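You operate a simulated robot arm through the tools that you are given. There is no shell and no other tool. Be economical: measure what you need, move in short steps, check, and stop when the job is done.

You run a simulated two-armed robot. Do the job below in one go: nothing can be reset, and whatever is moved stays where it is left.

TASK
Put the three spice tins back in the holes marked with their names.
Fine: narrow top drawer; shut it afterwards.

It is judged by the outcome, as a careful person would: the job done as asked, and still so three seconds after it is handed in. It fails if anything else is knocked over, pushed out of place, dropped, spilled or broken.

THE ROBOT
Two 7-joint arms with fingered hands on one trunk that stands fixed in place. Base frame: the origin is at the foot of the trunk, x ahead of it, y to its left, z up. Lengths are in mm, angles in degrees, forces in N, time in s.
The left shoulder is at [23, 215, 1223], the right one opposite. With the tool pointing down near the work surface each hand reaches from about 100 to 680 mm from the base axis, measured 20 degrees to its own side. Payload 3.6 kg a hand.
Tool frame (each hand has its own): the origin (TCP) lies between the finger pads and is the grasp point; the fingertips stand 22 mm ahead of it; z points along the fingers, y is the line along which they close. Largest opening 132 mm; the body of the gripper starts 60 mm behind the TCP. The gripper is a hand of 4 fingers: y runs from the thumb to the fingers, the wrist lies at [0, 0, -203] in the tool frame.
Orientation is told as [roll, pitch, yaw] about the base's x, y, z axes, in that order, counted from this pose: with the fingers straight down and closing along the base's y, the tool's x points along the base's -x, its y along +y and its z along -z.

THE INTERFACE
- The arms move only by the tool drive_tool. It takes "left_motion", "right_motion" or both (then of equal length, played together; a hand with none holds still); each is a list of rows, each a list of 6 numbers: the shift along the tool's x, y, z in mm, then the turn, a rotation vector about the tool's x, y, z in degrees. In form: [[tx, ty, tz, wx, wy, wz], ...]. A call has 1 to 10 rows; each row is the pose to reach, as a shift and turn from the pose commanded when the call began, along the tool's axes at that moment. Rows are played at 5 a second. More than 50 mm and 8.6 degrees between two rows, and nothing of the call is played. A pose out of reach is approached as far as the arm can. The call stops where the force on the tool passes 60 N (or 10 N more than at its start, if that is more) or the arm is blocked; 0.2 s more then pass. In this call time passes only in rows, and 0.2 s behind the last. It gives the time, the measured TCP pose, the force on the tool (base axes), the opening and the grip force at its end, in the units of the frame above (readings bear some noise), with the torque about the TCP (base axes, N m) and any sound that the robot's microphone picked up, and new pictures: "show" is both (left out), scene, wrist or none (wrist: the cameras of the hands that moved).
- Cameras (640 x 400 px; columns grow to the right, rows downward): "scene" is now at [162.5, 33.7, 1132.2]; the picture's right is [0.39, -0.92, -0.00], its down [-0.36, -0.15, -0.92] and it looks along [0.85, 0.36, -0.39] (base axes); focal length 214 px, centre (320, 200). "left" rides on the left gripper at [-53, -53, -84] in its tool frame; the picture's right is [0.71, -0.71, 0.00], its down [0.53, 0.53, -0.67] and it looks along [0.47, 0.47, 0.74] (tool axes); focal length 247 px, centre (320, 200). "right" rides on the right gripper at [53, -53, -84] in its tool frame; the picture's right is [0.71, 0.71, 0.00], its down [-0.53, 0.53, -0.67] and it looks along [-0.47, 0.47, 0.74] (tool axes); focal length 247 px, centre (320, 200). There is no depth. A picture from a camera that has moved, and an enlarged one, comes with that camera's place and axes in the base frame and with its lens.
- move_column(by): slides the trunk up (or, below 0, down) by that many mm; the arms and the scene camera ride with it, the base frame stays. It gives what a move gives, with no picture.
- move_fingers(finger1, finger2, finger3, thumb_bend, hand): sets how far each is bent, from 0 (flat) to 1 (curled in); at 0.3 the hand is open as for a grip, at 0.7 the pads meet at the TCP. One left out holds its place. A second passes; each finger stops where it meets its share of the squeeze, and holds until it gets a number again. It is the only way to open and close the hand. It gives what a move gives, with no picture; readings hold the bend of each and the force on the fingers (four entries, about 0 where the hand has none), thumb and palm.
- head_to(pan, tilt): turns the head with the scene camera to pan (to the left, within 60 degrees either way) and tilt (down, from -29 to 69), counted from straight ahead of the robot. It gives what a move gives, and a new picture of the scene camera.
- close_up(camera, box): a new picture of the part [left, top, right, bottom] of that camera's present view, enlarged. No time passes.
- sign_off(): hands the job in; it is judged then, once.

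Work in short steps. Places have to be worked out from the pictures, the camera data and where the tool is seen: move nearer, look again, correct. Check each grasp and each placing, and mend what went wrong. You have 120 turns and 200 pictures in all, those below and enlarged ones among them. Open the grippers and draw the arms clear of the work before you hand the job in, unless the task says otherwise; then end with one line.

The tools are called as a command line: name --argument value ..., lists and objects as JSON in quotes. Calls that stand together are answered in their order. drive_tool: Moves the arms, as the interface text tells. Its arguments: {"type":"object","properties":{"left_motion":{"type":"array","items":{"type":"array","items":{"type":"number"}}},"right_motion":{"type":"array","items":{"type":"array","items":{"type":"number"}}},"show":{"type":"string","enum":["both","scene","wrist","none"]}},"required":[]} The other tools are called the same way: move_column (by) slides the trunk up or down; move_fingers (finger1, finger2, finger3, thumb_bend, hand) moves the fingers one by one; head_to (pan, tilt) turns the head that bears the scene camera; close_up (camera, box) takes an enlarged picture of a part of a camera's view; sign_off () hands the job in.

At the start:

```text
t: 0.0
left_eef_pos: [269.6, 369.9, 1240.4]
left_tool_rot: [-0.1, 0.0, 0.0]
left_force: [0.3, -0.1, -0.2]
left_wrist_torque: [0.03, 0.01, -0.02]
left_gripper_width: 132.0
left_gripper_force: 0.1
left_shape: jaw
left_bend: [0.3, 0.3, 0.3, 0.3]
left_finger forces: [0.0, 0.0, 0.1, 0.0, 0.0, 0.1]
right_eef_pos: [416.6, 35.9, 1209.2]
right_tool_rot: [-0.1, 0.0, 0.0]
right_force: [-0.5, -0.2, -0.4]
right_wrist_torque: [0.0, 0.02, -0.01]
right_gripper_width: 131.9
right_gripper_force: 0.0
right_shape: jaw
right_bend: [0.3, 0.3, 0.3, 0.3]
right_finger forces: [0.1, 0.0, 0.0, 0.0, 0.0, 0.0]
trunk travel left (down, up): [-500.0, 176.0]
head pan, tilt: [22.7, 23.0]
```

scene: 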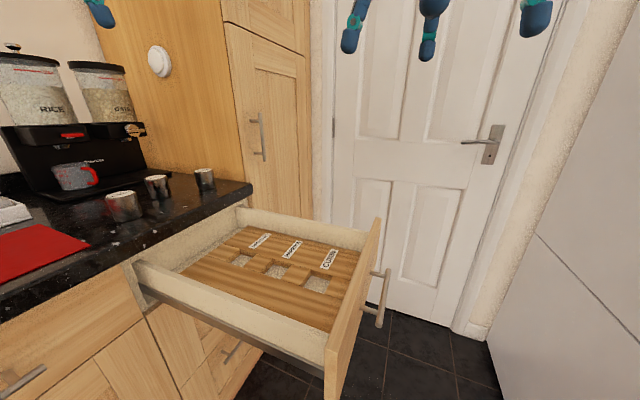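
right: 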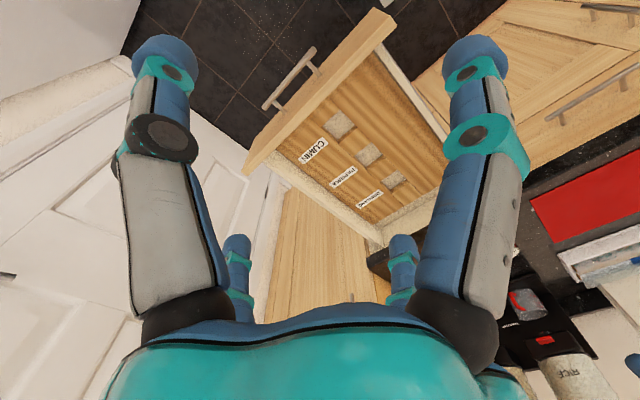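
left: 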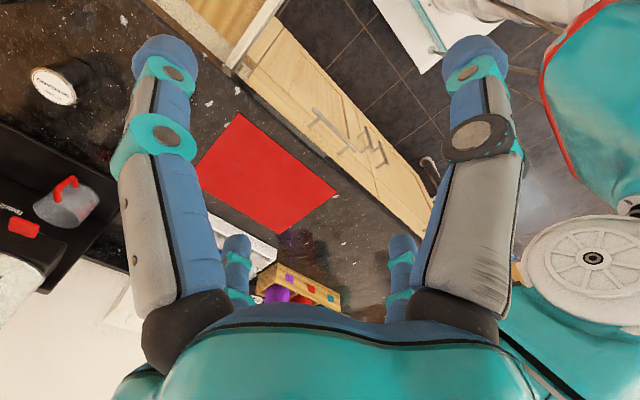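

The drawer stands open with three labelled holes, and three tins are on the counter. I'll enlarge both areas to read labels.

close_up --camera "scene" --box '[90, 150, 250, 250]'

close_up --camera "scene" --box '[180, 210, 400, 347]'

close_up --camera "right" --box '[270, 80, 450, 220]'

```text
4.00 times, centred on (170, 200) of scene
camera zoom: at [162.5, 33.7, 1132.2], right [0.39, -0.92, 0.0], down [-0.36, -0.15, -0.92], along [0.85, 0.36, -0.39], focal length 858 px, centre (920, 200)
```

zoom: 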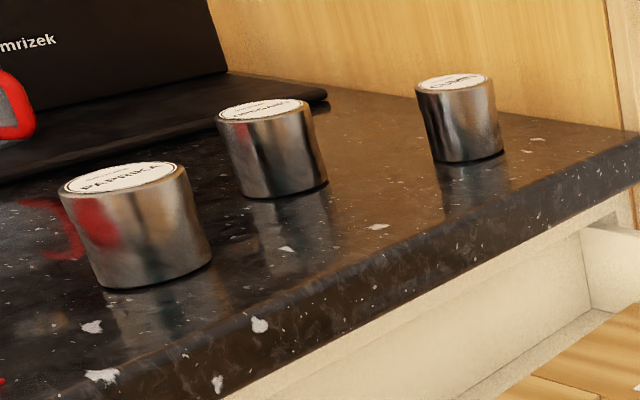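

```text
2.91 times, centred on (290, 278) of scene
camera zoom: at [162.5, 33.7, 1132.2], right [0.39, -0.92, 0.0], down [-0.36, -0.15, -0.92], along [0.85, 0.36, -0.39], focal length 624 px, centre (407, -28)
```

zoom: 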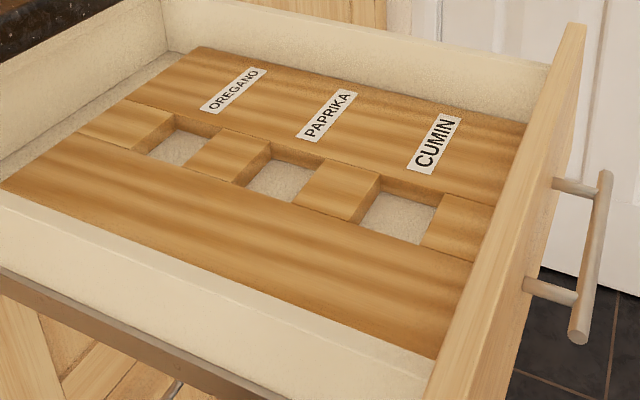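

```text
2.86 times, centred on (360, 150) of right
camera zoom: at [364.4, -17.7, 1293.1], right [-0.71, 0.71, 0.0], down [0.53, 0.53, 0.67], along [0.47, 0.47, -0.74], focal length 706 px, centre (206, 343)
```

zoom: 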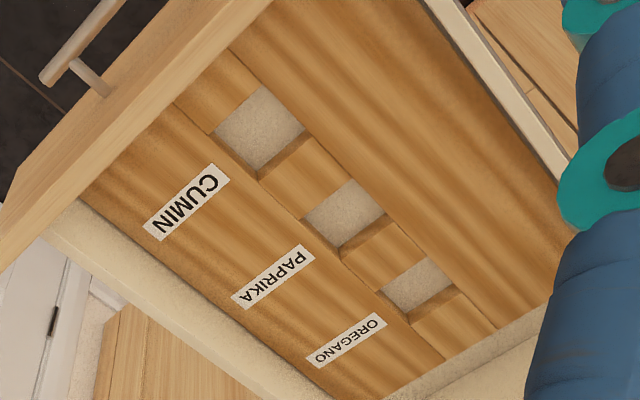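

Tins appear to be paprika (near), oregano (middle), cumin (far) at about z 911–966, and the holes lie at x≈502, y≈184/290/396. I'll swing the left hand toward the tins with a 85° yaw so its camera looks at them, and move the right hand out of the way.

drive_tool --left_motion '[[-9, 9, 8, 0, 0, 8.5], [-19, 18, 16, 0, 0, 17], [-28, 28, 25, 0, 0, 25.5], [-37, 37, 33, 0, 0, 34], [-47, 46, 42, 0, 0, 42.5], [-56, 56, 50, 0, 0, 51], [-66, 65, 59, 0, 0, 59.5], [-75, 74, 67, 0, 0, 68], [-85, 84, 76, 0, 0, 76.5], [-94, 93, 84, 0, 0, 85]]' --right_motion '[[5, -15, 0, 0, 0, 0], [10, -30, 0, 0, 0, 0], [15, -45, 0, 0, 0, 0], [20, -60, 0, 0, 0, 0], [25, -75, 0, 0, 0, 0], [30, -90, 0, 0, 0, 0], [35, -105, 0, 0, 0, 0], [40, -120, 0, 0, 0, 0], [45, -135, 0, 0, 0, 0], [50, -150, 0, 0, 0, 0]]' --show "both"

```text
t: 2.2
left_eef_pos: [362.6, 463.2, 1155.8]
left_tool_rot: [0.0, 0.0, -85.1]
left_force: [0.0, 0.3, -0.5]
left_wrist_torque: [0.0, 0.0, -0.04]
left_gripper_width: 131.9
left_gripper_force: 0.1
left_shape: jaw
left_bend: [0.3, 0.3, 0.3, 0.3]
left_finger forces: [0.1, 0.0, 0.0, 0.0, 0.0, 0.0]
right_eef_pos: [366.0, -113.9, 1208.8]
right_tool_rot: [-0.1, 0.1, 0.0]
right_force: [-0.3, -1.1, 1.2]
right_wrist_torque: [0.0, 0.01, 0.01]
right_gripper_width: 131.9
right_gripper_force: 0.0
right_shape: jaw
right_bend: [0.3, 0.3, 0.3, 0.3]
right_finger forces: [0.1, 0.1, 0.0, 0.0, 0.0, 0.0]
trunk travel left (down, up): [-500.0, 176.0]
head pan, tilt: [22.7, 23.0]
camera scene: at [162.7, 33.4, 1132.2], right [0.39, -0.92, 0.0], down [-0.36, -0.15, -0.92], along [0.85, 0.36, -0.39], focal length 214 px, centre (320, 200)
camera right: at [313.8, -167.6, 1293.4], right [-0.71, 0.71, 0.0], down [0.53, 0.53, 0.67], along [0.47, 0.47, -0.74], focal length 247 px, centre (320, 200)
camera left: at [313.9, 405.2, 1240.3], right [-0.76, 0.64, 0.0], down [0.48, 0.57, 0.67], along [0.43, 0.51, -0.74], focal length 247 px, centre (320, 200)
```

scene: 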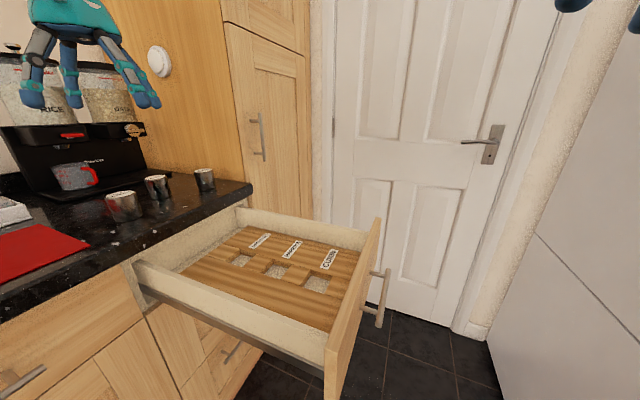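
right: 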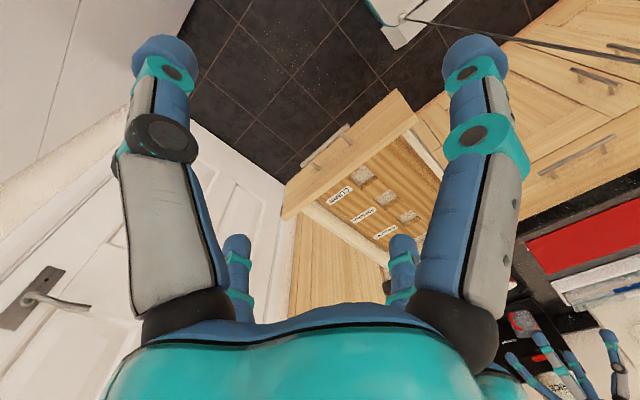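
left: 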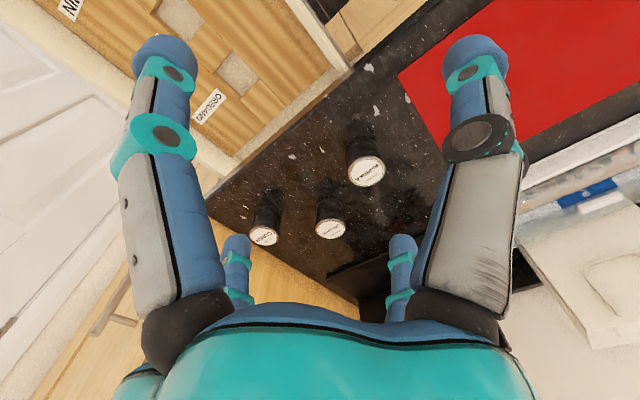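

The left camera sees all three tins well. I'll enlarge it to measure.

close_up --camera "left" --box '[230, 120, 410, 260]'

close_up --camera "left" --box '[50, 0, 350, 187]'

close_up --camera "scene" --box '[95, 155, 225, 236]'

```text
2.86 times, centred on (320, 190) of left
camera zoom: at [313.9, 405.2, 1240.3], right [-0.76, 0.64, 0.0], down [0.48, 0.57, 0.67], along [0.43, 0.51, -0.74], focal length 706 px, centre (320, 229)
```

zoom: 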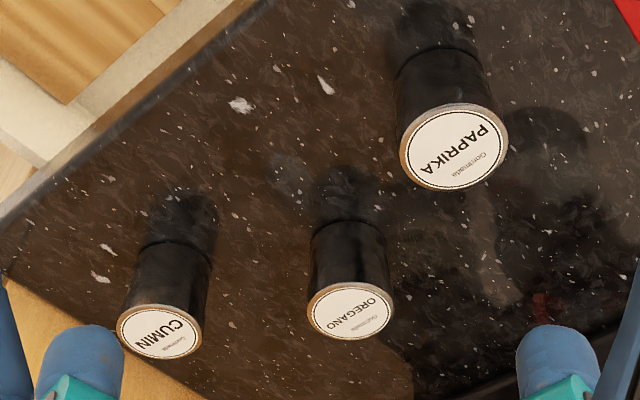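

```text
2.13 times, centred on (200, 94) of left
camera zoom: at [313.9, 405.2, 1240.3], right [-0.76, 0.64, 0.0], down [0.48, 0.57, 0.67], along [0.43, 0.51, -0.74], focal length 527 px, centre (576, 427)
```

zoom: 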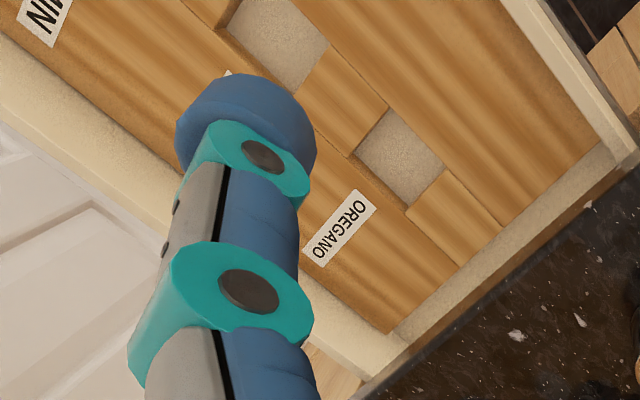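

```text
4.92 times, centred on (160, 196) of scene
camera zoom: at [162.7, 33.4, 1132.2], right [0.39, -0.92, 0.0], down [-0.36, -0.15, -0.92], along [0.85, 0.36, -0.39], focal length 1056 px, centre (1108, 222)
```

zoom: 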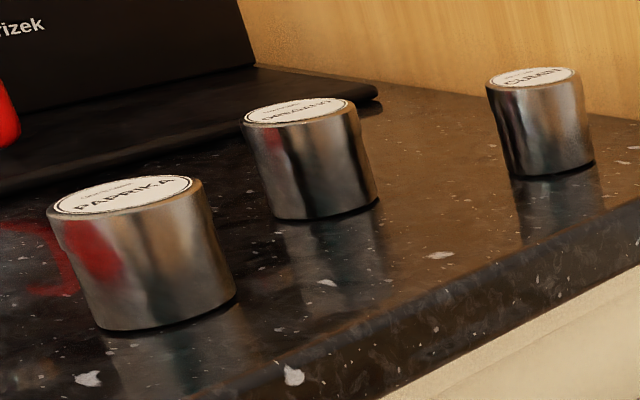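

Tins measure Ø≈52, 55 tall, standing on z≈909: paprika [392,595], oregano [503,655], cumin [602,595]. I go over paprika at a safe height, squaring yaw to -90.

drive_tool --left_motion '[[21, 7, 19, 0, 0, 0.8], [43, 13.5, 39, 0, 0, 1.6], [64, 20, 58, 0, 0, 2.4], [86, 27, 77, 0, 0, 3.2], [107, 34, 96, 0, 0, 4], [128.8, 40.5, 115.8, 0, 0, 4.9]]' --show "both"

```text
t: 3.6
left_eef_pos: [370.9, 557.0, 1044.1]
left_tool_rot: [0.2, 0.5, -89.4]
left_force: [0.6, 0.0, -0.5]
left_wrist_torque: [-0.01, 0.02, -0.01]
left_gripper_width: 131.9
left_gripper_force: 0.1
left_shape: jaw
left_bend: [0.3, 0.3, 0.3, 0.3]
left_finger forces: [0.0, 0.1, 0.0, 0.1, 0.1, 0.0]
left hand out of reach, approached as far as the arm can: row 5, 6
right_eef_pos: [366.7, -114.0, 1209.5]
right_tool_rot: [0.0, -0.1, 0.1]
right_force: [-1.0, 0.5, 0.2]
right_wrist_torque: [0.01, -0.01, 0.06]
right_gripper_width: 131.9
right_gripper_force: 0.1
right_shape: jaw
right_bend: [0.3, 0.3, 0.3, 0.3]
right_finger forces: [0.1, 0.0, 0.0, 0.1, 0.0, 0.0]
trunk travel left (down, up): [-500.0, 176.0]
head pan, tilt: [22.7, 23.0]
camera scene: at [162.4, 34.2, 1132.2], right [0.39, -0.92, 0.0], down [-0.36, -0.15, -0.92], along [0.85, 0.35, -0.39], focal length 214 px, centre (320, 200)
camera left: at [316.7, 502.0, 1127.0], right [-0.71, 0.7, 0.0], down [0.52, 0.53, 0.67], along [0.47, 0.48, -0.74], focal length 247 px, centre (320, 200)
```

scene: 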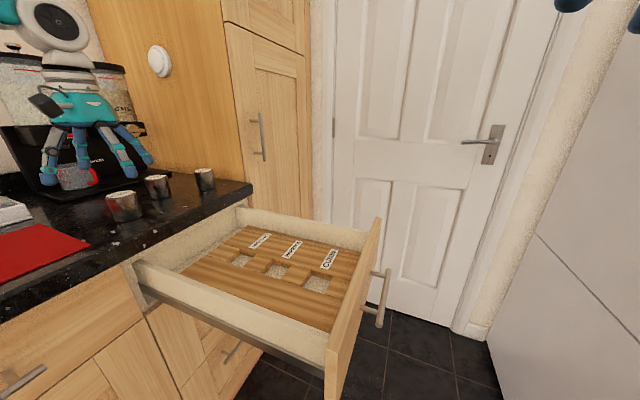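
left: 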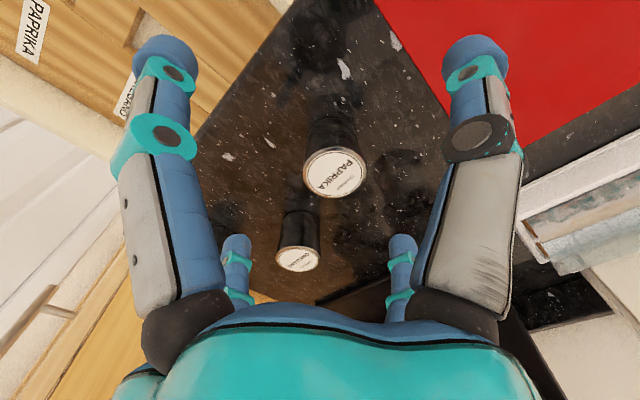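

The arm hit a reach limit with the wrist at shoulder height; likely wrist flexion. I'll raise the trunk so the arm reaches down more, then try again.

move_column --by 150

```text
t: 5.3
left_eef_pos: [370.1, 552.6, 1193.7]
left_tool_rot: [0.2, 0.3, -89.6]
left_force: [0.5, 0.8, 0.8]
left_wrist_torque: [-0.03, -0.02, -0.01]
left_gripper_width: 131.7
left_gripper_force: 0.0
left_shape: jaw
left_bend: [0.3, 0.3, 0.3, 0.3]
left_finger forces: [0.0, 0.0, 0.0, 0.1, 0.0, 0.0]
right_eef_pos: [367.6, -113.7, 1359.0]
right_tool_rot: [-0.1, 0.0, 0.0]
right_force: [0.5, 0.9, 0.3]
right_wrist_torque: [0.03, 0.02, 0.01]
right_gripper_width: 131.9
right_gripper_force: 0.1
right_shape: jaw
right_bend: [0.3, 0.3, 0.3, 0.3]
right_finger forces: [0.1, 0.0, 0.0, 0.0, 0.0, 0.0]
trunk travel left (down, up): [-650.0, 26.0]
head pan, tilt: [22.7, 23.0]
```

Now lower first, then move outward over paprika.

drive_tool --left_motion '[[0, 0, 45, 0, 0, 0], [0, 0, 90, 0, 0, 0], [0, 0, 140, 0, 0, 0], [21, 11, 150, 0, 0, 0], [42, 22, 150, 0, 0, 0]]' --show "wrist"

```text
t: 6.5
left_eef_pos: [347.0, 534.1, 1082.1]
left_tool_rot: [0.3, 0.3, -89.6]
left_force: [0.0, -0.3, 0.7]
left_wrist_torque: [-0.01, -0.01, 0.01]
left_gripper_width: 132.0
left_gripper_force: 0.1
left_shape: jaw
left_bend: [0.3, 0.3, 0.3, 0.3]
left_finger forces: [0.0, 0.0, 0.0, 0.0, 0.0, 0.1]
left hand out of reach, approached as far as the arm can: row 1, 2, 3, 4, 5
right_eef_pos: [366.3, -113.9, 1359.3]
right_tool_rot: [0.0, 0.0, -0.1]
right_force: [-0.1, -1.1, 0.4]
right_wrist_torque: [-0.04, -0.02, 0.04]
right_gripper_width: 132.1
right_gripper_force: 0.1
right_shape: jaw
right_bend: [0.3, 0.3, 0.3, 0.3]
right_finger forces: [0.0, 0.0, 0.1, 0.0, 0.1, 0.0]
trunk travel left (down, up): [-650.0, 26.0]
head pan, tilt: [22.7, 23.0]
camera left: at [293.1, 478.7, 1164.8], right [-0.71, 0.7, 0.0], down [0.52, 0.52, 0.68], along [0.47, 0.48, -0.74], focal length 247 px, centre (320, 200)
```

left: 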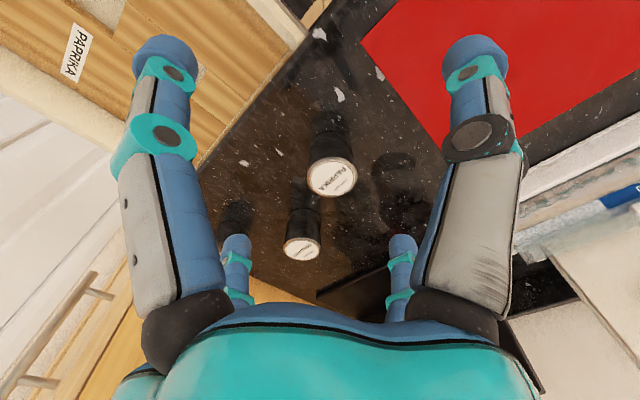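

Reach shrank rather than grew, so the yaw probably drives a joint to its limit. I'll turn the yaw back toward 0 while moving outward at constant height to test.

drive_tool --left_motion '[[0, 0, 0, 0, 0, -8], [0, 0, 0, 0, 0, -16], [0, 0, 0, 0, 0, -24], [0, 0, 0, 0, 0, -32], [0, 0, 0, 0, 0, -40], [0, 0, 0, 0, 0, -48], [15, 11, 0, 0, 0, -48], [30, 22, 0, 0, 0, -48], [45, 33, 0, 0, 0, -48], [61, 45, 0, 0, 0, -48]]' --show "wrist"

```text
t: 8.8
left_eef_pos: [379.5, 590.9, 1098.5]
left_tool_rot: [0.3, 0.0, -41.6]
left_force: [0.4, -0.5, 0.5]
left_wrist_torque: [0.01, -0.02, 0.03]
left_gripper_width: 131.5
left_gripper_force: 0.1
left_shape: jaw
left_bend: [0.3, 0.3, 0.3, 0.3]
left_finger forces: [0.1, 0.0, 0.1, 0.0, 0.2, 0.1]
left hand out of reach, approached as far as the arm can: row 9, 10
right_eef_pos: [368.1, -114.2, 1360.0]
right_tool_rot: [0.0, 0.1, 0.1]
right_force: [-0.3, -0.2, 0.3]
right_wrist_torque: [0.0, 0.01, 0.0]
right_gripper_width: 131.9
right_gripper_force: 0.1
right_shape: jaw
right_bend: [0.3, 0.3, 0.3, 0.3]
right_finger forces: [0.0, 0.1, 0.1, 0.0, 0.0, 0.1]
trunk travel left (down, up): [-650.0, 26.0]
head pan, tilt: [22.7, 23.0]
camera left: at [383.0, 513.6, 1181.9], right [-1.0, -0.06, -0.01], down [-0.05, 0.74, 0.67], along [-0.04, 0.67, -0.74], focal length 247 px, centre (320, 200)
```

left: 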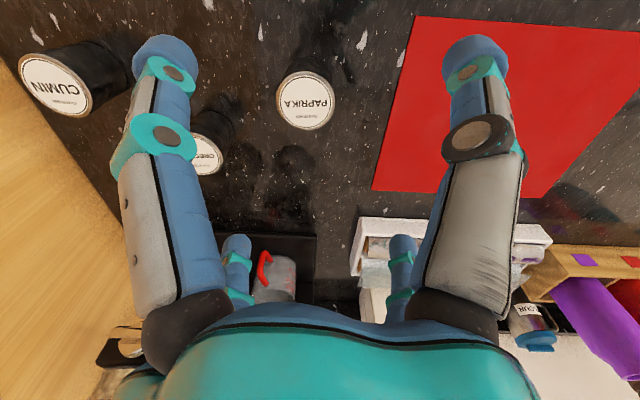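

Yaw matters: reach grew. I'll continue to yaw ≈0 and probe outward toward the far tin at this safe height.

drive_tool --left_motion '[[0, 0, 0, 0, 0, -8], [0, 0, 0, 0, 0, -16], [0, 0, 0, 0, 0, -24], [0, 0, 0, 0, 0, -32], [0, 0, 0, 0, 0, -41], [-20, 20, 0, 0, 0, -41], [-40, 40, 0, 0, 0, -41], [-68, 74, 0, 0, 0, -41], [-95, 105, 0, 0, 0, -41], [-130, 140, 0, 0, 0, -41]]' --show "scene"

```text
refused: row 5 steps farther than a row can; nothing moved
```

Step limit; I'll use equal steps of 8°.

drive_tool --left_motion '[[0, 0, 0, 0, 0, -8], [0, 0, 0, 0, 0, -16], [0, 0, 0, 0, 0, -24], [0, 0, 0, 0, 0, -32], [0, 0, 0, 0, 0, -40], [-20, 20, 0, 0, 0, -41], [-40, 40, 0, 0, 0, -41], [-68, 74, 0, 0, 0, -41], [-95, 105, 0, 0, 0, -41], [-125, 135, 0, 0, 0, -41]]' --show "scene"

```text
t: 10.9
left_eef_pos: [440.3, 570.7, 1160.4]
left_tool_rot: [0.3, -0.2, -0.6]
left_force: [-0.7, 0.1, -0.8]
left_wrist_torque: [-0.02, 0.01, -0.02]
left_gripper_width: 131.9
left_gripper_force: 0.2
left_shape: jaw
left_bend: [0.3, 0.3, 0.3, 0.3]
left_finger forces: [0.1, 0.0, 0.0, 0.1, 0.0, 0.1]
left hand out of reach, approached as far as the arm can: row 6, 7, 8, 9, 10
right_eef_pos: [366.7, -115.3, 1359.2]
right_tool_rot: [0.0, 0.0, 0.0]
right_force: [0.3, -0.2, -0.7]
right_wrist_torque: [0.0, 0.01, 0.0]
right_gripper_width: 132.2
right_gripper_force: 0.0
right_shape: jaw
right_bend: [0.3, 0.3, 0.3, 0.3]
right_finger forces: [0.0, 0.0, 0.1, 0.0, 0.0, 0.0]
trunk travel left (down, up): [-650.0, 26.0]
head pan, tilt: [22.7, 23.0]
camera scene: at [162.4, 33.8, 1282.9], right [0.39, -0.92, 0.0], down [-0.36, -0.15, -0.92], along [0.85, 0.36, -0.39], focal length 214 px, centre (320, 200)
```

scene: 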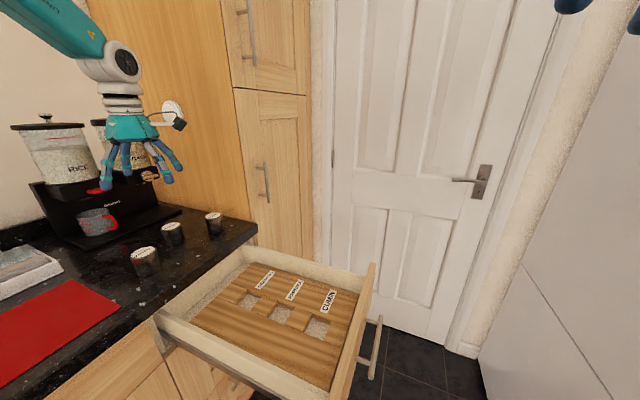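

The limit is roughly 550 mm horizontally from the shoulder for a vertical tool. So I'll bring the trunk back down and lean the hand (fingers outward), which keeps the wrist closer.

move_column --by -100

drive_tool --left_motion '[[0, 0, 0, 0, 0, -8], [0, 0, 0, 0, 0, -16], [0, 0, 0, 0, 0, -24], [0, 0, 0, 0, 0, -32], [0, 0, 0, 0, 0, -40]]' --show "wrist"

```text
t: 12.3
left_eef_pos: [440.3, 571.8, 1061.1]
left_tool_rot: [0.2, -0.2, -0.7]
left_force: [-0.1, -0.5, 0.2]
left_wrist_torque: [0.01, 0.0, -0.04]
left_gripper_width: 132.0
left_gripper_force: 0.0
left_shape: jaw
left_bend: [0.3, 0.3, 0.3, 0.3]
left_finger forces: [0.1, 0.0, 0.0, 0.1, 0.0, 0.1]
right_eef_pos: [367.3, -113.5, 1260.3]
right_tool_rot: [0.1, 0.1, 0.0]
right_force: [0.3, 0.3, 0.7]
right_wrist_torque: [0.0, 0.02, 0.01]
right_gripper_width: 132.1
right_gripper_force: 0.1
right_shape: jaw
right_bend: [0.3, 0.3, 0.3, 0.3]
right_finger forces: [0.0, 0.0, 0.0, 0.0, 0.0, 0.1]
trunk travel left (down, up): [-550.0, 126.0]
head pan, tilt: [22.7, 23.0]
```

```text
t: 13.5
left_eef_pos: [441.4, 572.2, 1059.5]
left_tool_rot: [0.0, -0.5, 39.5]
left_force: [-0.5, -0.6, 0.1]
left_wrist_torque: [0.02, 0.0, 0.0]
left_gripper_width: 131.7
left_gripper_force: 0.0
left_shape: jaw
left_bend: [0.3, 0.3, 0.3, 0.3]
left_finger forces: [0.0, 0.1, 0.0, 0.0, 0.0, 0.0]
right_eef_pos: [366.6, -114.3, 1259.4]
right_tool_rot: [0.0, 0.0, 0.0]
right_force: [-0.4, 0.3, -0.4]
right_wrist_torque: [0.01, 0.01, -0.01]
right_gripper_width: 132.0
right_gripper_force: 0.0
right_shape: jaw
right_bend: [0.3, 0.3, 0.3, 0.3]
right_finger forces: [0.0, 0.0, 0.0, 0.1, 0.0, 0.0]
trunk travel left (down, up): [-550.0, 126.0]
head pan, tilt: [22.7, 23.0]
camera left: at [514.6, 563.7, 1144.4], right [-0.1, -1.0, 0.0], down [-0.74, 0.07, 0.67], along [-0.66, 0.07, -0.75], focal length 247 px, centre (320, 200)
```

left: 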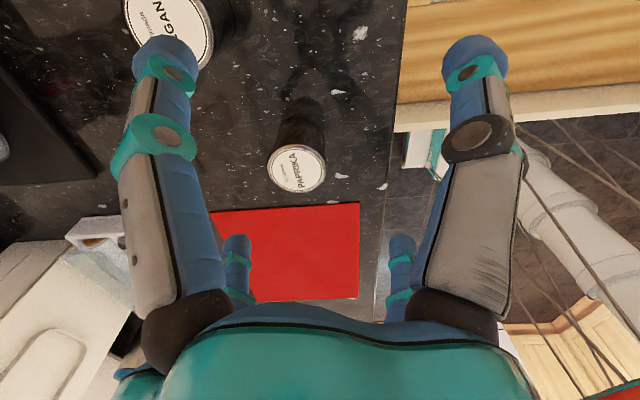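

Yaw 40 holds without drift. I'll probe outward, vertical first, at this height.

drive_tool --left_motion '[[-30, 0, 0, 0, 0, 0], [-60, 0, 0, 0, 0, 0], [-90, 0, 0, 0, 0, 0]]' --show "none"

```text
t: 14.3
left_eef_pos: [445.7, 592.9, 1084.3]
left_tool_rot: [0.0, -0.4, 39.5]
left_force: [-0.1, -0.2, 0.4]
left_wrist_torque: [-0.01, 0.0, -0.04]
left_gripper_width: 131.7
left_gripper_force: 0.0
left_shape: jaw
left_bend: [0.3, 0.3, 0.3, 0.3]
left_finger forces: [0.0, 0.0, 0.1, 0.0, 0.1, 0.0]
left hand out of reach, approached as far as the arm can: row 1, 2, 3
right_eef_pos: [366.5, -113.6, 1258.9]
right_tool_rot: [0.0, 0.1, 0.0]
right_force: [0.2, 0.2, 0.6]
right_wrist_torque: [-0.01, 0.01, -0.02]
right_gripper_width: 131.9
right_gripper_force: 0.0
right_shape: jaw
right_bend: [0.3, 0.3, 0.3, 0.3]
right_finger forces: [0.0, 0.1, 0.0, 0.0, 0.0, 0.0]
trunk travel left (down, up): [-550.0, 126.0]
head pan, tilt: [22.7, 23.0]
```

Reach increases with wrist height relative to the shoulder, so a lower trunk is better. I'll raise the arm 180 and then lower the trunk 200.

drive_tool --left_motion '[[0, 0, -45, 0, 0, 0], [0, 0, -90, 0, 0, 0], [0, 0, -135, 0, 0, 0], [0, 0, -180, 0, 0, 0]]' --show "none"

```text
t: 15.3
left_eef_pos: [444.4, 594.6, 1265.0]
left_tool_rot: [0.2, -0.3, 39.4]
left_force: [0.0, -0.2, 0.7]
left_wrist_torque: [0.03, 0.03, 0.0]
left_gripper_width: 131.9
left_gripper_force: 0.0
left_shape: jaw
left_bend: [0.3, 0.3, 0.3, 0.3]
left_finger forces: [0.1, 0.1, 0.0, 0.0, 0.0, 0.1]
right_eef_pos: [366.8, -114.7, 1259.5]
right_tool_rot: [0.1, 0.0, -0.1]
right_force: [-0.8, 0.5, 0.0]
right_wrist_torque: [-0.01, 0.02, 0.02]
right_gripper_width: 131.8
right_gripper_force: 0.1
right_shape: jaw
right_bend: [0.3, 0.3, 0.3, 0.3]
right_finger forces: [0.0, 0.0, 0.1, 0.1, 0.1, 0.0]
trunk travel left (down, up): [-550.0, 126.0]
head pan, tilt: [22.7, 23.0]
```

That worked. Lower the trunk 200 and probe toward oregano/cumin.

move_column --by -200

drive_tool --left_motion '[[-30, 0, 0, 0, 0, 0], [-60, 0, 0, 0, 0, 0], [-90, 0, 0, 0, 0, 0]]' --show "both"

```text
t: 17.4
left_eef_pos: [443.3, 593.7, 1066.9]
left_tool_rot: [0.1, -0.4, 39.3]
left_force: [0.9, -0.1, -0.5]
left_wrist_torque: [0.02, 0.03, -0.04]
left_gripper_width: 131.8
left_gripper_force: 0.1
left_shape: jaw
left_bend: [0.3, 0.3, 0.3, 0.3]
left_finger forces: [0.0, 0.1, 0.0, 0.0, 0.0, 0.0]
right_eef_pos: [366.1, -113.0, 1060.3]
right_tool_rot: [-0.1, 0.1, 0.0]
right_force: [-0.5, -0.8, 0.5]
right_wrist_torque: [0.01, 0.0, -0.02]
right_gripper_width: 131.8
right_gripper_force: 0.0
right_shape: jaw
right_bend: [0.3, 0.3, 0.3, 0.3]
right_finger forces: [0.0, 0.0, 0.1, 0.0, 0.0, 0.0]
trunk travel left (down, up): [-350.0, 326.0]
head pan, tilt: [22.7, 23.0]
```

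```text
t: 18.2
left_eef_pos: [473.1, 622.7, 1062.9]
left_tool_rot: [0.1, -0.3, 39.5]
left_force: [0.3, 0.8, -1.1]
left_wrist_torque: [0.0, 0.03, 0.02]
left_gripper_width: 131.9
left_gripper_force: 0.0
left_shape: jaw
left_bend: [0.3, 0.3, 0.3, 0.3]
left_finger forces: [0.0, 0.1, 0.0, 0.0, 0.1, 0.0]
left hand out of reach, approached as far as the arm can: row 2, 3
right_eef_pos: [367.2, -113.2, 1059.6]
right_tool_rot: [0.0, 0.1, -0.1]
right_force: [0.1, 0.0, 1.2]
right_wrist_torque: [-0.04, -0.01, 0.01]
right_gripper_width: 132.0
right_gripper_force: 0.1
right_shape: jaw
right_bend: [0.3, 0.3, 0.3, 0.3]
right_finger forces: [0.1, 0.1, 0.0, 0.0, 0.0, 0.0]
trunk travel left (down, up): [-350.0, 326.0]
head pan, tilt: [22.7, 23.0]
camera scene: at [164.7, 34.2, 978.4], right [0.39, -0.92, 0.0], down [-0.36, -0.15, -0.92], along [0.85, 0.35, -0.39], focal length 214 px, centre (320, 200)
camera left: at [547.0, 614.5, 1146.8], right [-0.1, -1.0, -0.01], down [-0.74, 0.07, 0.67], along [-0.66, 0.07, -0.75], focal length 247 px, centre (320, 200)
```

scene: 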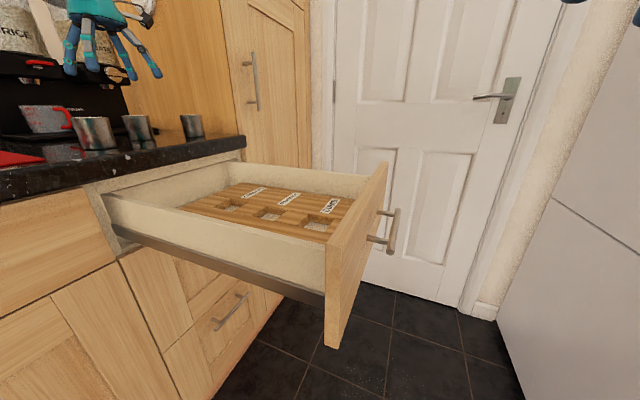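
left: 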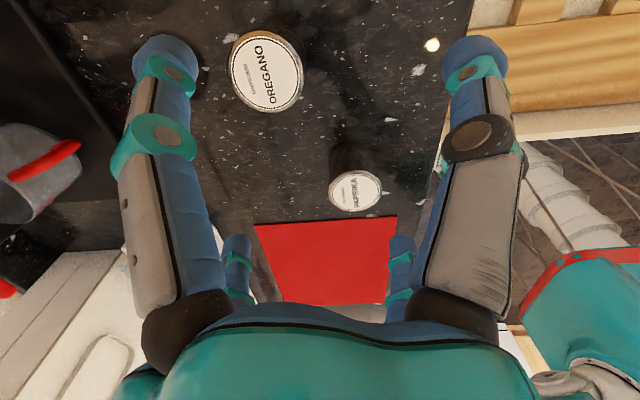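

Vertical reach is now about 607 mm from the shoulder, enough for paprika; slight lean will do for the others. I'll move over paprika at z≈1003.

drive_tool --left_motion '[[27, 10, 0, 0, 0, 0], [54, 20, 0, 0, 0, 0], [80, 30, 20, 0, 0, 0], [80, 30, 60, 0, 0, 0]]' --show "wrist"

```text
t: 19.2
left_eef_pos: [392.2, 592.9, 1000.9]
left_tool_rot: [0.1, -0.3, 39.4]
left_force: [0.6, 1.0, 0.3]
left_wrist_torque: [-0.03, 0.01, -0.01]
left_gripper_width: 132.0
left_gripper_force: 0.0
left_shape: jaw
left_bend: [0.3, 0.3, 0.3, 0.3]
left_finger forces: [0.1, 0.1, 0.0, 0.0, 0.1, 0.0]
right_eef_pos: [367.4, -114.9, 1059.5]
right_tool_rot: [0.0, 0.1, 0.1]
right_force: [0.2, 0.1, -0.6]
right_wrist_torque: [0.0, -0.01, -0.01]
right_gripper_width: 132.2
right_gripper_force: 0.1
right_shape: jaw
right_bend: [0.3, 0.3, 0.3, 0.3]
right_finger forces: [0.1, 0.0, 0.0, 0.1, 0.0, 0.1]
trunk travel left (down, up): [-350.0, 326.0]
head pan, tilt: [22.7, 23.0]
camera left: at [466.6, 584.5, 1085.5], right [-0.1, -1.0, 0.0], down [-0.74, 0.07, 0.67], along [-0.66, 0.07, -0.75], focal length 247 px, centre (320, 200)
```

left: 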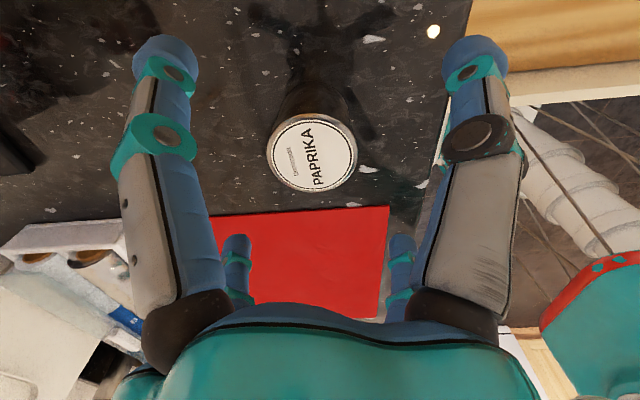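

The tin is at [393,596]; I nudge and lower to TCP z≈957.

drive_tool --left_motion '[[-2.8, 2.1, 15, 0, 0, 0], [-2.8, 2.1, 30, 0, 0, 0], [-2.8, 2.1, 44, 0, 0, 0]]' --show "wrist"

```text
t: 20.1
left_eef_pos: [392.3, 596.5, 958.7]
left_tool_rot: [0.0, -0.4, 39.3]
left_force: [0.7, -0.5, -0.2]
left_wrist_torque: [0.0, 0.0, -0.03]
left_gripper_width: 132.0
left_gripper_force: 0.0
left_shape: jaw
left_bend: [0.3, 0.3, 0.3, 0.3]
left_finger forces: [0.0, 0.0, 0.0, 0.1, 0.0, 0.1]
right_eef_pos: [367.4, -115.0, 1059.8]
right_tool_rot: [0.0, 0.1, 0.0]
right_force: [-0.4, 0.4, 0.6]
right_wrist_torque: [0.0, 0.04, -0.02]
right_gripper_width: 131.7
right_gripper_force: 0.0
right_shape: jaw
right_bend: [0.3, 0.3, 0.3, 0.3]
right_finger forces: [0.0, 0.0, 0.0, 0.0, 0.1, 0.1]
trunk travel left (down, up): [-350.0, 326.0]
head pan, tilt: [22.7, 23.0]
camera left: at [467.2, 587.5, 1042.8], right [-0.1, -1.0, -0.01], down [-0.74, 0.07, 0.67], along [-0.66, 0.07, -0.75], focal length 247 px, centre (320, 200)
```

left: 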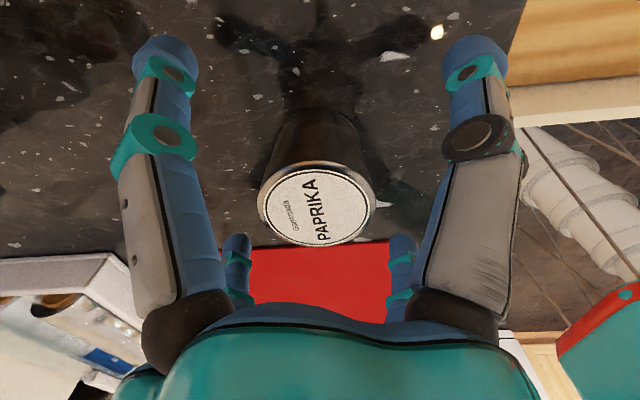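

Centred between the digits. I'll partly close all four and look.

move_fingers --hand "left" --finger1 0.5 --finger2 0.5 --finger3 0.5 --thumb_bend 0.5

close_up --camera "left" --box '[0, 0, 640, 400]'

```text
t: 21.1
left_eef_pos: [392.6, 597.4, 959.0]
left_tool_rot: [0.0, -0.5, 39.4]
left_force: [-0.7, -0.7, 0.4]
left_wrist_torque: [0.01, 0.02, -0.01]
left_gripper_width: 41.1
left_gripper_force: 0.0
left_shape: fingers
left_bend: [0.5, 0.5, 0.5, 0.5]
left_finger forces: [0.1, 0.0, 0.0, 0.0, 0.0, 0.1]
right_eef_pos: [367.3, -114.5, 1059.9]
right_tool_rot: [0.0, 0.0, -0.1]
right_force: [-0.3, -0.4, 0.4]
right_wrist_torque: [0.0, 0.02, -0.01]
right_gripper_width: 131.8
right_gripper_force: 0.0
right_shape: jaw
right_bend: [0.3, 0.3, 0.3, 0.3]
right_finger forces: [0.0, 0.0, 0.1, 0.0, 0.0, 0.0]
trunk travel left (down, up): [-350.0, 326.0]
head pan, tilt: [22.7, 23.0]
```

```text
1.00 times, centred on (320, 200) of left (not enlarged: the box is as wide or as high as the picture)
camera zoom: at [467.1, 587.5, 1043.0], right [-0.1, -1.0, -0.01], down [-0.74, 0.07, 0.67], along [-0.66, 0.07, -0.75], focal length 247 px, centre (320, 200)
```

zoom: 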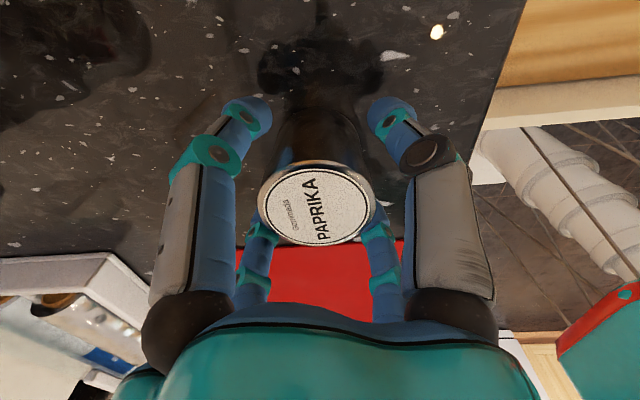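

Digits are around the tin without contact. Close further to grip.

move_fingers --hand "left" --finger1 0.7 --finger2 0.7 --finger3 0.7 --thumb_bend 0.7

close_up --camera "left" --box '[0, 0, 640, 400]'

```text
t: 22.1
left_eef_pos: [393.2, 595.9, 959.4]
left_tool_rot: [0.0, -0.5, 39.4]
left_force: [0.8, -1.3, 0.0]
left_wrist_torque: [0.0, -0.02, 0.01]
left_gripper_width: 26.0
left_gripper_force: 16.9
left_shape: fingers
left_bend: [0.56, 0.55, 0.56, 0.59]
left_finger forces: [6.3, 8.3, 6.1, 0.1, 13.7, 0.0]
right_eef_pos: [367.9, -113.4, 1059.1]
right_tool_rot: [0.0, 0.0, -0.1]
right_force: [0.3, -0.4, 0.2]
right_wrist_torque: [0.02, 0.05, -0.03]
right_gripper_width: 132.1
right_gripper_force: 0.0
right_shape: jaw
right_bend: [0.3, 0.3, 0.3, 0.3]
right_finger forces: [0.0, 0.1, 0.1, 0.0, 0.1, 0.1]
trunk travel left (down, up): [-350.0, 326.0]
head pan, tilt: [22.7, 23.0]
```

```text
1.00 times, centred on (320, 200) of left (not enlarged: the box is as wide or as high as the picture)
camera zoom: at [467.1, 587.4, 1043.1], right [-0.1, -1.0, 0.0], down [-0.74, 0.07, 0.67], along [-0.66, 0.07, -0.75], focal length 247 px, centre (320, 200)
```

zoom: 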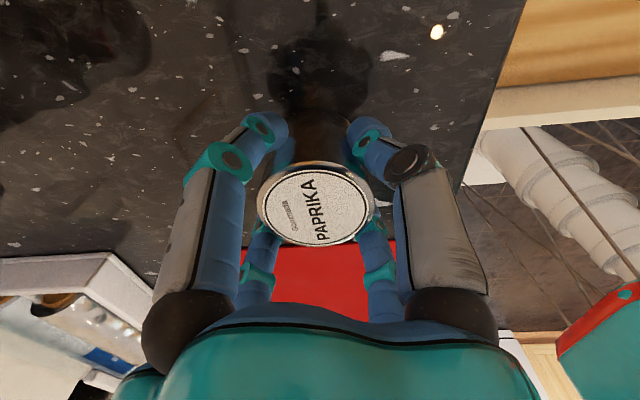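

Gripped (thumb 13.7 N, fingers 6–8 N each). Lift 60 mm and check.

drive_tool --left_motion '[[0, 0, -20, 0, 0, 0], [0, 0, -40, 0, 0, 0], [0, 0, -60, 0, 0, 0]]' --show "both"

```text
t: 22.9
left_eef_pos: [392.0, 596.4, 1018.3]
left_tool_rot: [0.1, -0.2, 39.4]
left_force: [-0.6, -0.5, -0.7]
left_wrist_torque: [0.0, 0.0, 0.03]
left_gripper_width: 26.1
left_gripper_force: 17.4
left_shape: fingers
left_bend: [0.56, 0.54, 0.56, 0.59]
left_finger forces: [6.3, 8.5, 6.1, 0.0, 13.5, 0.0]
right_eef_pos: [367.9, -114.0, 1060.1]
right_tool_rot: [0.0, -0.1, -0.1]
right_force: [-0.1, 0.5, 0.3]
right_wrist_torque: [0.02, 0.01, 0.04]
right_gripper_width: 132.2
right_gripper_force: 0.1
right_shape: jaw
right_bend: [0.3, 0.3, 0.3, 0.3]
right_finger forces: [0.1, 0.1, 0.0, 0.0, 0.0, 0.0]
trunk travel left (down, up): [-350.0, 326.0]
head pan, tilt: [22.7, 23.0]
camera scene: at [164.1, 33.6, 978.5], right [0.39, -0.92, 0.0], down [-0.36, -0.15, -0.92], along [0.85, 0.36, -0.39], focal length 214 px, centre (320, 200)
camera left: at [466.6, 589.2, 1102.9], right [-0.1, -1.0, 0.0], down [-0.74, 0.07, 0.67], along [-0.66, 0.07, -0.75], focal length 247 px, centre (320, 200)
```

scene: 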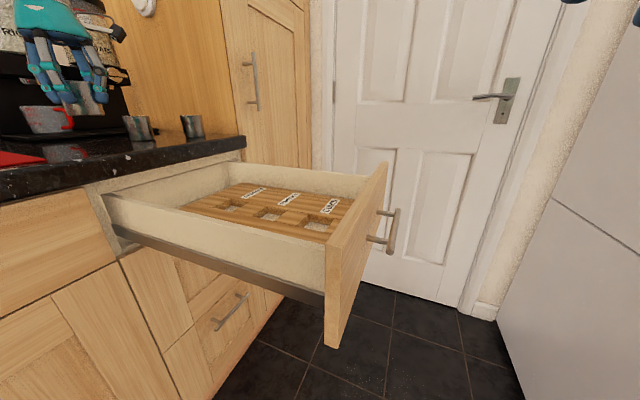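
left: 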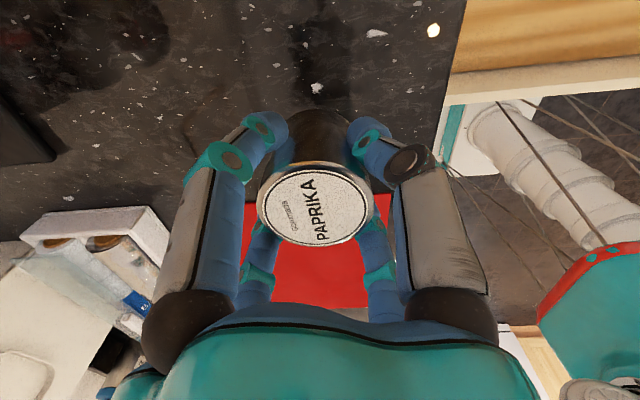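

Held firmly. Before placing, I'll bring the right hand's camera over the drawer to measure the holes precisely.

drive_tool --right_motion '[[0, 36, 10, 0, 0, 0], [0, 72, 20, 0, 0, 0], [0, 108, 30, 0, 0, 0], [0, 144, 40, 0, 0, 0], [0, 180, 50, 0, 0, 0], [0, 214, 60, 0, 0, 0]]' --show "wrist"

close_up --camera "right" --box '[200, 60, 440, 210]'

close_up --camera "scene" --box '[170, 160, 370, 285]'

```text
t: 24.2
left_eef_pos: [392.7, 597.3, 1019.4]
left_tool_rot: [-0.1, -0.3, 39.5]
left_force: [-0.3, 0.9, 0.0]
left_wrist_torque: [-0.01, 0.0, 0.03]
left_gripper_width: 25.6
left_gripper_force: 17.2
left_shape: fingers
left_bend: [0.56, 0.54, 0.56, 0.59]
left_finger forces: [6.3, 8.4, 6.0, 0.0, 13.5, 0.0]
right_eef_pos: [365.2, 102.0, 999.0]
right_tool_rot: [0.0, 0.0, 0.0]
right_force: [0.4, 0.5, 0.2]
right_wrist_torque: [-0.02, 0.0, 0.02]
right_gripper_width: 131.8
right_gripper_force: 0.0
right_shape: jaw
right_bend: [0.3, 0.3, 0.3, 0.3]
right_finger forces: [0.0, 0.0, 0.1, 0.0, 0.0, 0.0]
trunk travel left (down, up): [-350.0, 326.0]
head pan, tilt: [22.7, 23.0]
camera right: at [313.1, 47.7, 1083.0], right [-0.71, 0.71, 0.0], down [0.53, 0.53, 0.67], along [0.47, 0.47, -0.74], focal length 247 px, centre (320, 200)
```

right: 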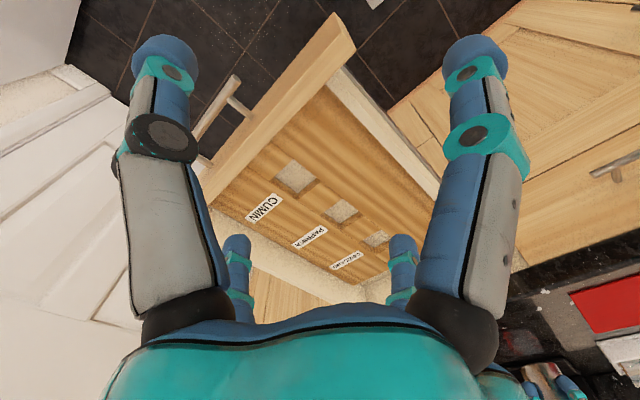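

```text
2.67 times, centred on (320, 135) of right
camera zoom: at [313.1, 47.7, 1083.0], right [-0.71, 0.71, 0.0], down [0.53, 0.53, 0.67], along [0.47, 0.47, -0.74], focal length 659 px, centre (320, 373)
```

zoom: 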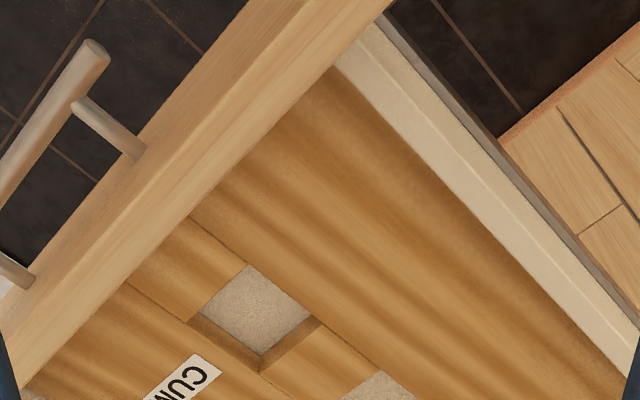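

```text
3.20 times, centred on (270, 222) of scene
camera zoom: at [164.1, 34.2, 978.5], right [0.39, -0.92, 0.0], down [-0.36, -0.15, -0.92], along [0.85, 0.35, -0.39], focal length 686 px, centre (480, 128)
```

zoom: 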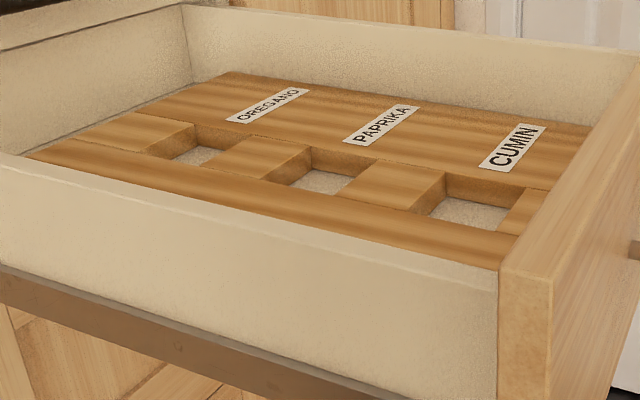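

I'll enlarge the right view on the holes and also use the scene view for corners.

close_up --camera "right" --box '[265, 150, 405, 250]'

close_up --camera "scene" --box '[210, 180, 350, 262]'

```text
4.00 times, centred on (335, 200) of right
camera zoom: at [313.1, 47.7, 1083.0], right [-0.71, 0.71, 0.0], down [0.53, 0.53, 0.67], along [0.47, 0.47, -0.74], focal length 988 px, centre (260, 200)
```

zoom: 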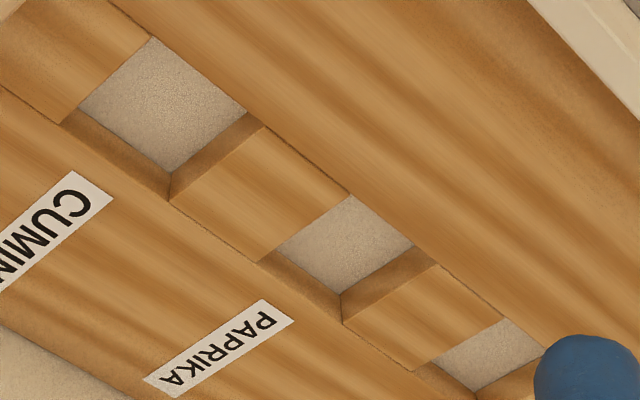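

```text
4.57 times, centred on (280, 221) of scene
camera zoom: at [164.1, 34.2, 978.5], right [0.39, -0.92, 0.0], down [-0.36, -0.15, -0.92], along [0.85, 0.35, -0.39], focal length 980 px, centre (503, 104)
```

zoom: 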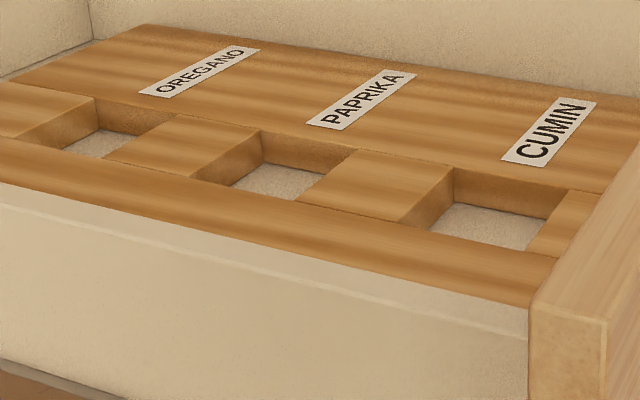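

Hole tops at z≈771, floors ≈753, ~58 mm square, centres: cumin [511,191], paprika [512,301.5], oregano [512,412]. I carry paprika over its hole at height and back the right hand off a bit.

drive_tool --left_motion '[[12, -38, 0, 0, 0, 0], [24, -76, 0, 0, 0, 0], [36, -114, 0, 0, 0, 0], [48, -152, 0, 0, 0, 0], [60, -190, 0, 0, 0, 0], [72, -228, 0, 0, 0, 0], [84, -266, 0, 0, 0, 0], [96, -304, 0, 0, 0, 0]]' --right_motion '[[0, -20, 0, 0, 0, 0], [0, -40, 0, 0, 0, 0], [0, -60, 0, 0, 0, 0], [0, -80, 0, 0, 0, 0], [0, -100, 0, 0, 0, 0], [0, -120, 0, 0, 0, 0], [0, -140, 0, 0, 0, 0], [0, -160, 0, 0, 0, 0]]' --show "both"

```text
t: 26.1
left_eef_pos: [477.7, 318.5, 1016.5]
left_tool_rot: [0.0, -0.6, 39.6]
left_force: [0.3, 0.2, -0.6]
left_wrist_torque: [0.01, -0.02, -0.01]
left_gripper_width: 25.8
left_gripper_force: 17.0
left_shape: fingers
left_bend: [0.56, 0.54, 0.56, 0.59]
left_finger forces: [6.3, 8.3, 6.0, 0.0, 13.4, 0.0]
left hand out of reach, approached as far as the arm can: row 7, 8
right_eef_pos: [366.5, -60.8, 999.1]
right_tool_rot: [0.0, 0.1, 0.0]
right_force: [0.5, 0.3, 0.4]
right_wrist_torque: [0.01, -0.02, 0.0]
right_gripper_width: 131.4
right_gripper_force: 0.1
right_shape: jaw
right_bend: [0.3, 0.3, 0.3, 0.3]
right_finger forces: [0.0, 0.0, 0.1, 0.1, 0.0, 0.0]
trunk travel left (down, up): [-350.0, 326.0]
head pan, tilt: [22.7, 23.0]
camera scene: at [164.0, 33.6, 978.6], right [0.39, -0.92, 0.0], down [-0.36, -0.15, -0.92], along [0.85, 0.36, -0.39], focal length 214 px, centre (320, 200)
camera right: at [313.4, -113.1, 1083.3], right [-0.71, 0.71, 0.0], down [0.53, 0.53, 0.67], along [0.47, 0.47, -0.74], focal length 247 px, centre (320, 200)
camera left: at [552.3, 310.5, 1100.8], right [-0.1, -1.0, -0.01], down [-0.74, 0.07, 0.66], along [-0.66, 0.07, -0.75], focal length 247 px, centre (320, 200)
```

scene: 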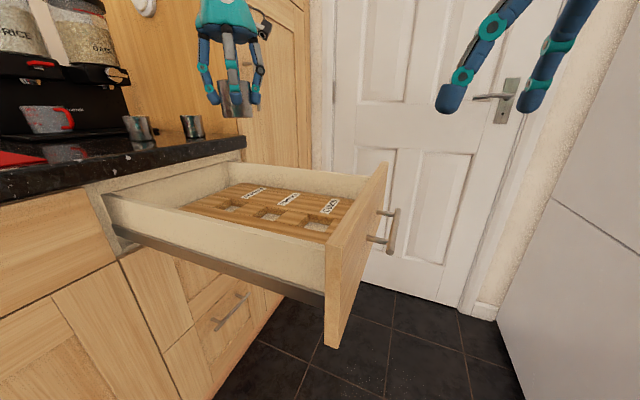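
right: 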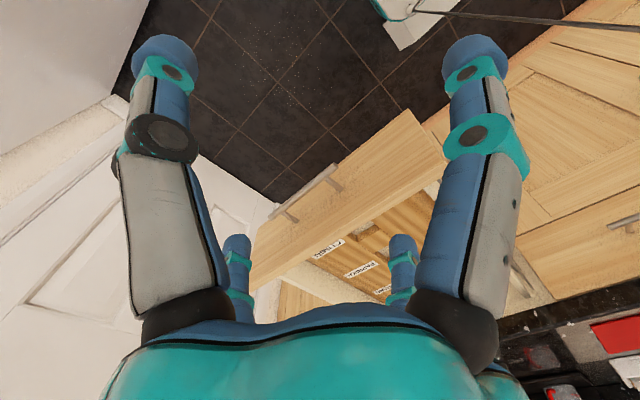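
left: 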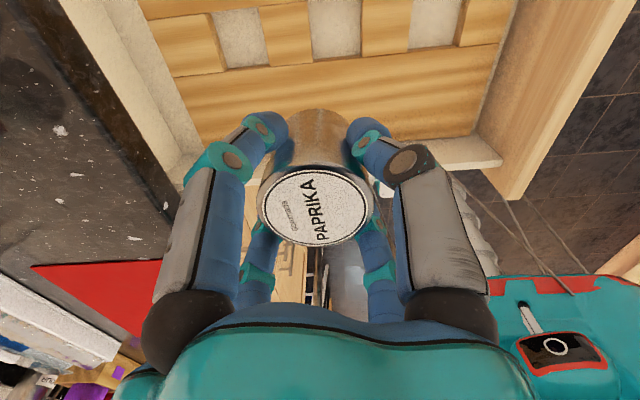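

Reach suffers when yaw differs from the arm's azimuth; I'll turn yaw to ≈8° (azimuth of the holes) in place and then move to the hole.

drive_tool --left_motion '[[0, 0, 0, 0, 0, 8], [0, 0, 0, 0, 0, 16], [0, 0, 0, 0, 0, 24], [0, 0, 0, 0, 0, 31.6]]' --show "none"

```text
t: 27.1
left_eef_pos: [478.3, 319.4, 1016.6]
left_tool_rot: [0.2, -0.3, 7.7]
left_force: [1.2, -0.9, -1.3]
left_wrist_torque: [0.04, -0.01, 0.02]
left_gripper_width: 25.5
left_gripper_force: 16.9
left_shape: fingers
left_bend: [0.56, 0.54, 0.56, 0.59]
left_finger forces: [6.3, 8.2, 6.0, 0.0, 13.3, 0.0]
right_eef_pos: [367.1, -59.4, 999.4]
right_tool_rot: [-0.1, 0.1, 0.1]
right_force: [-0.3, -1.4, -0.4]
right_wrist_torque: [0.0, -0.02, 0.01]
right_gripper_width: 131.7
right_gripper_force: 0.0
right_shape: jaw
right_bend: [0.3, 0.3, 0.3, 0.3]
right_finger forces: [0.0, 0.0, 0.0, 0.0, 0.0, 0.0]
trunk travel left (down, up): [-350.0, 326.0]
head pan, tilt: [22.7, 23.0]
```

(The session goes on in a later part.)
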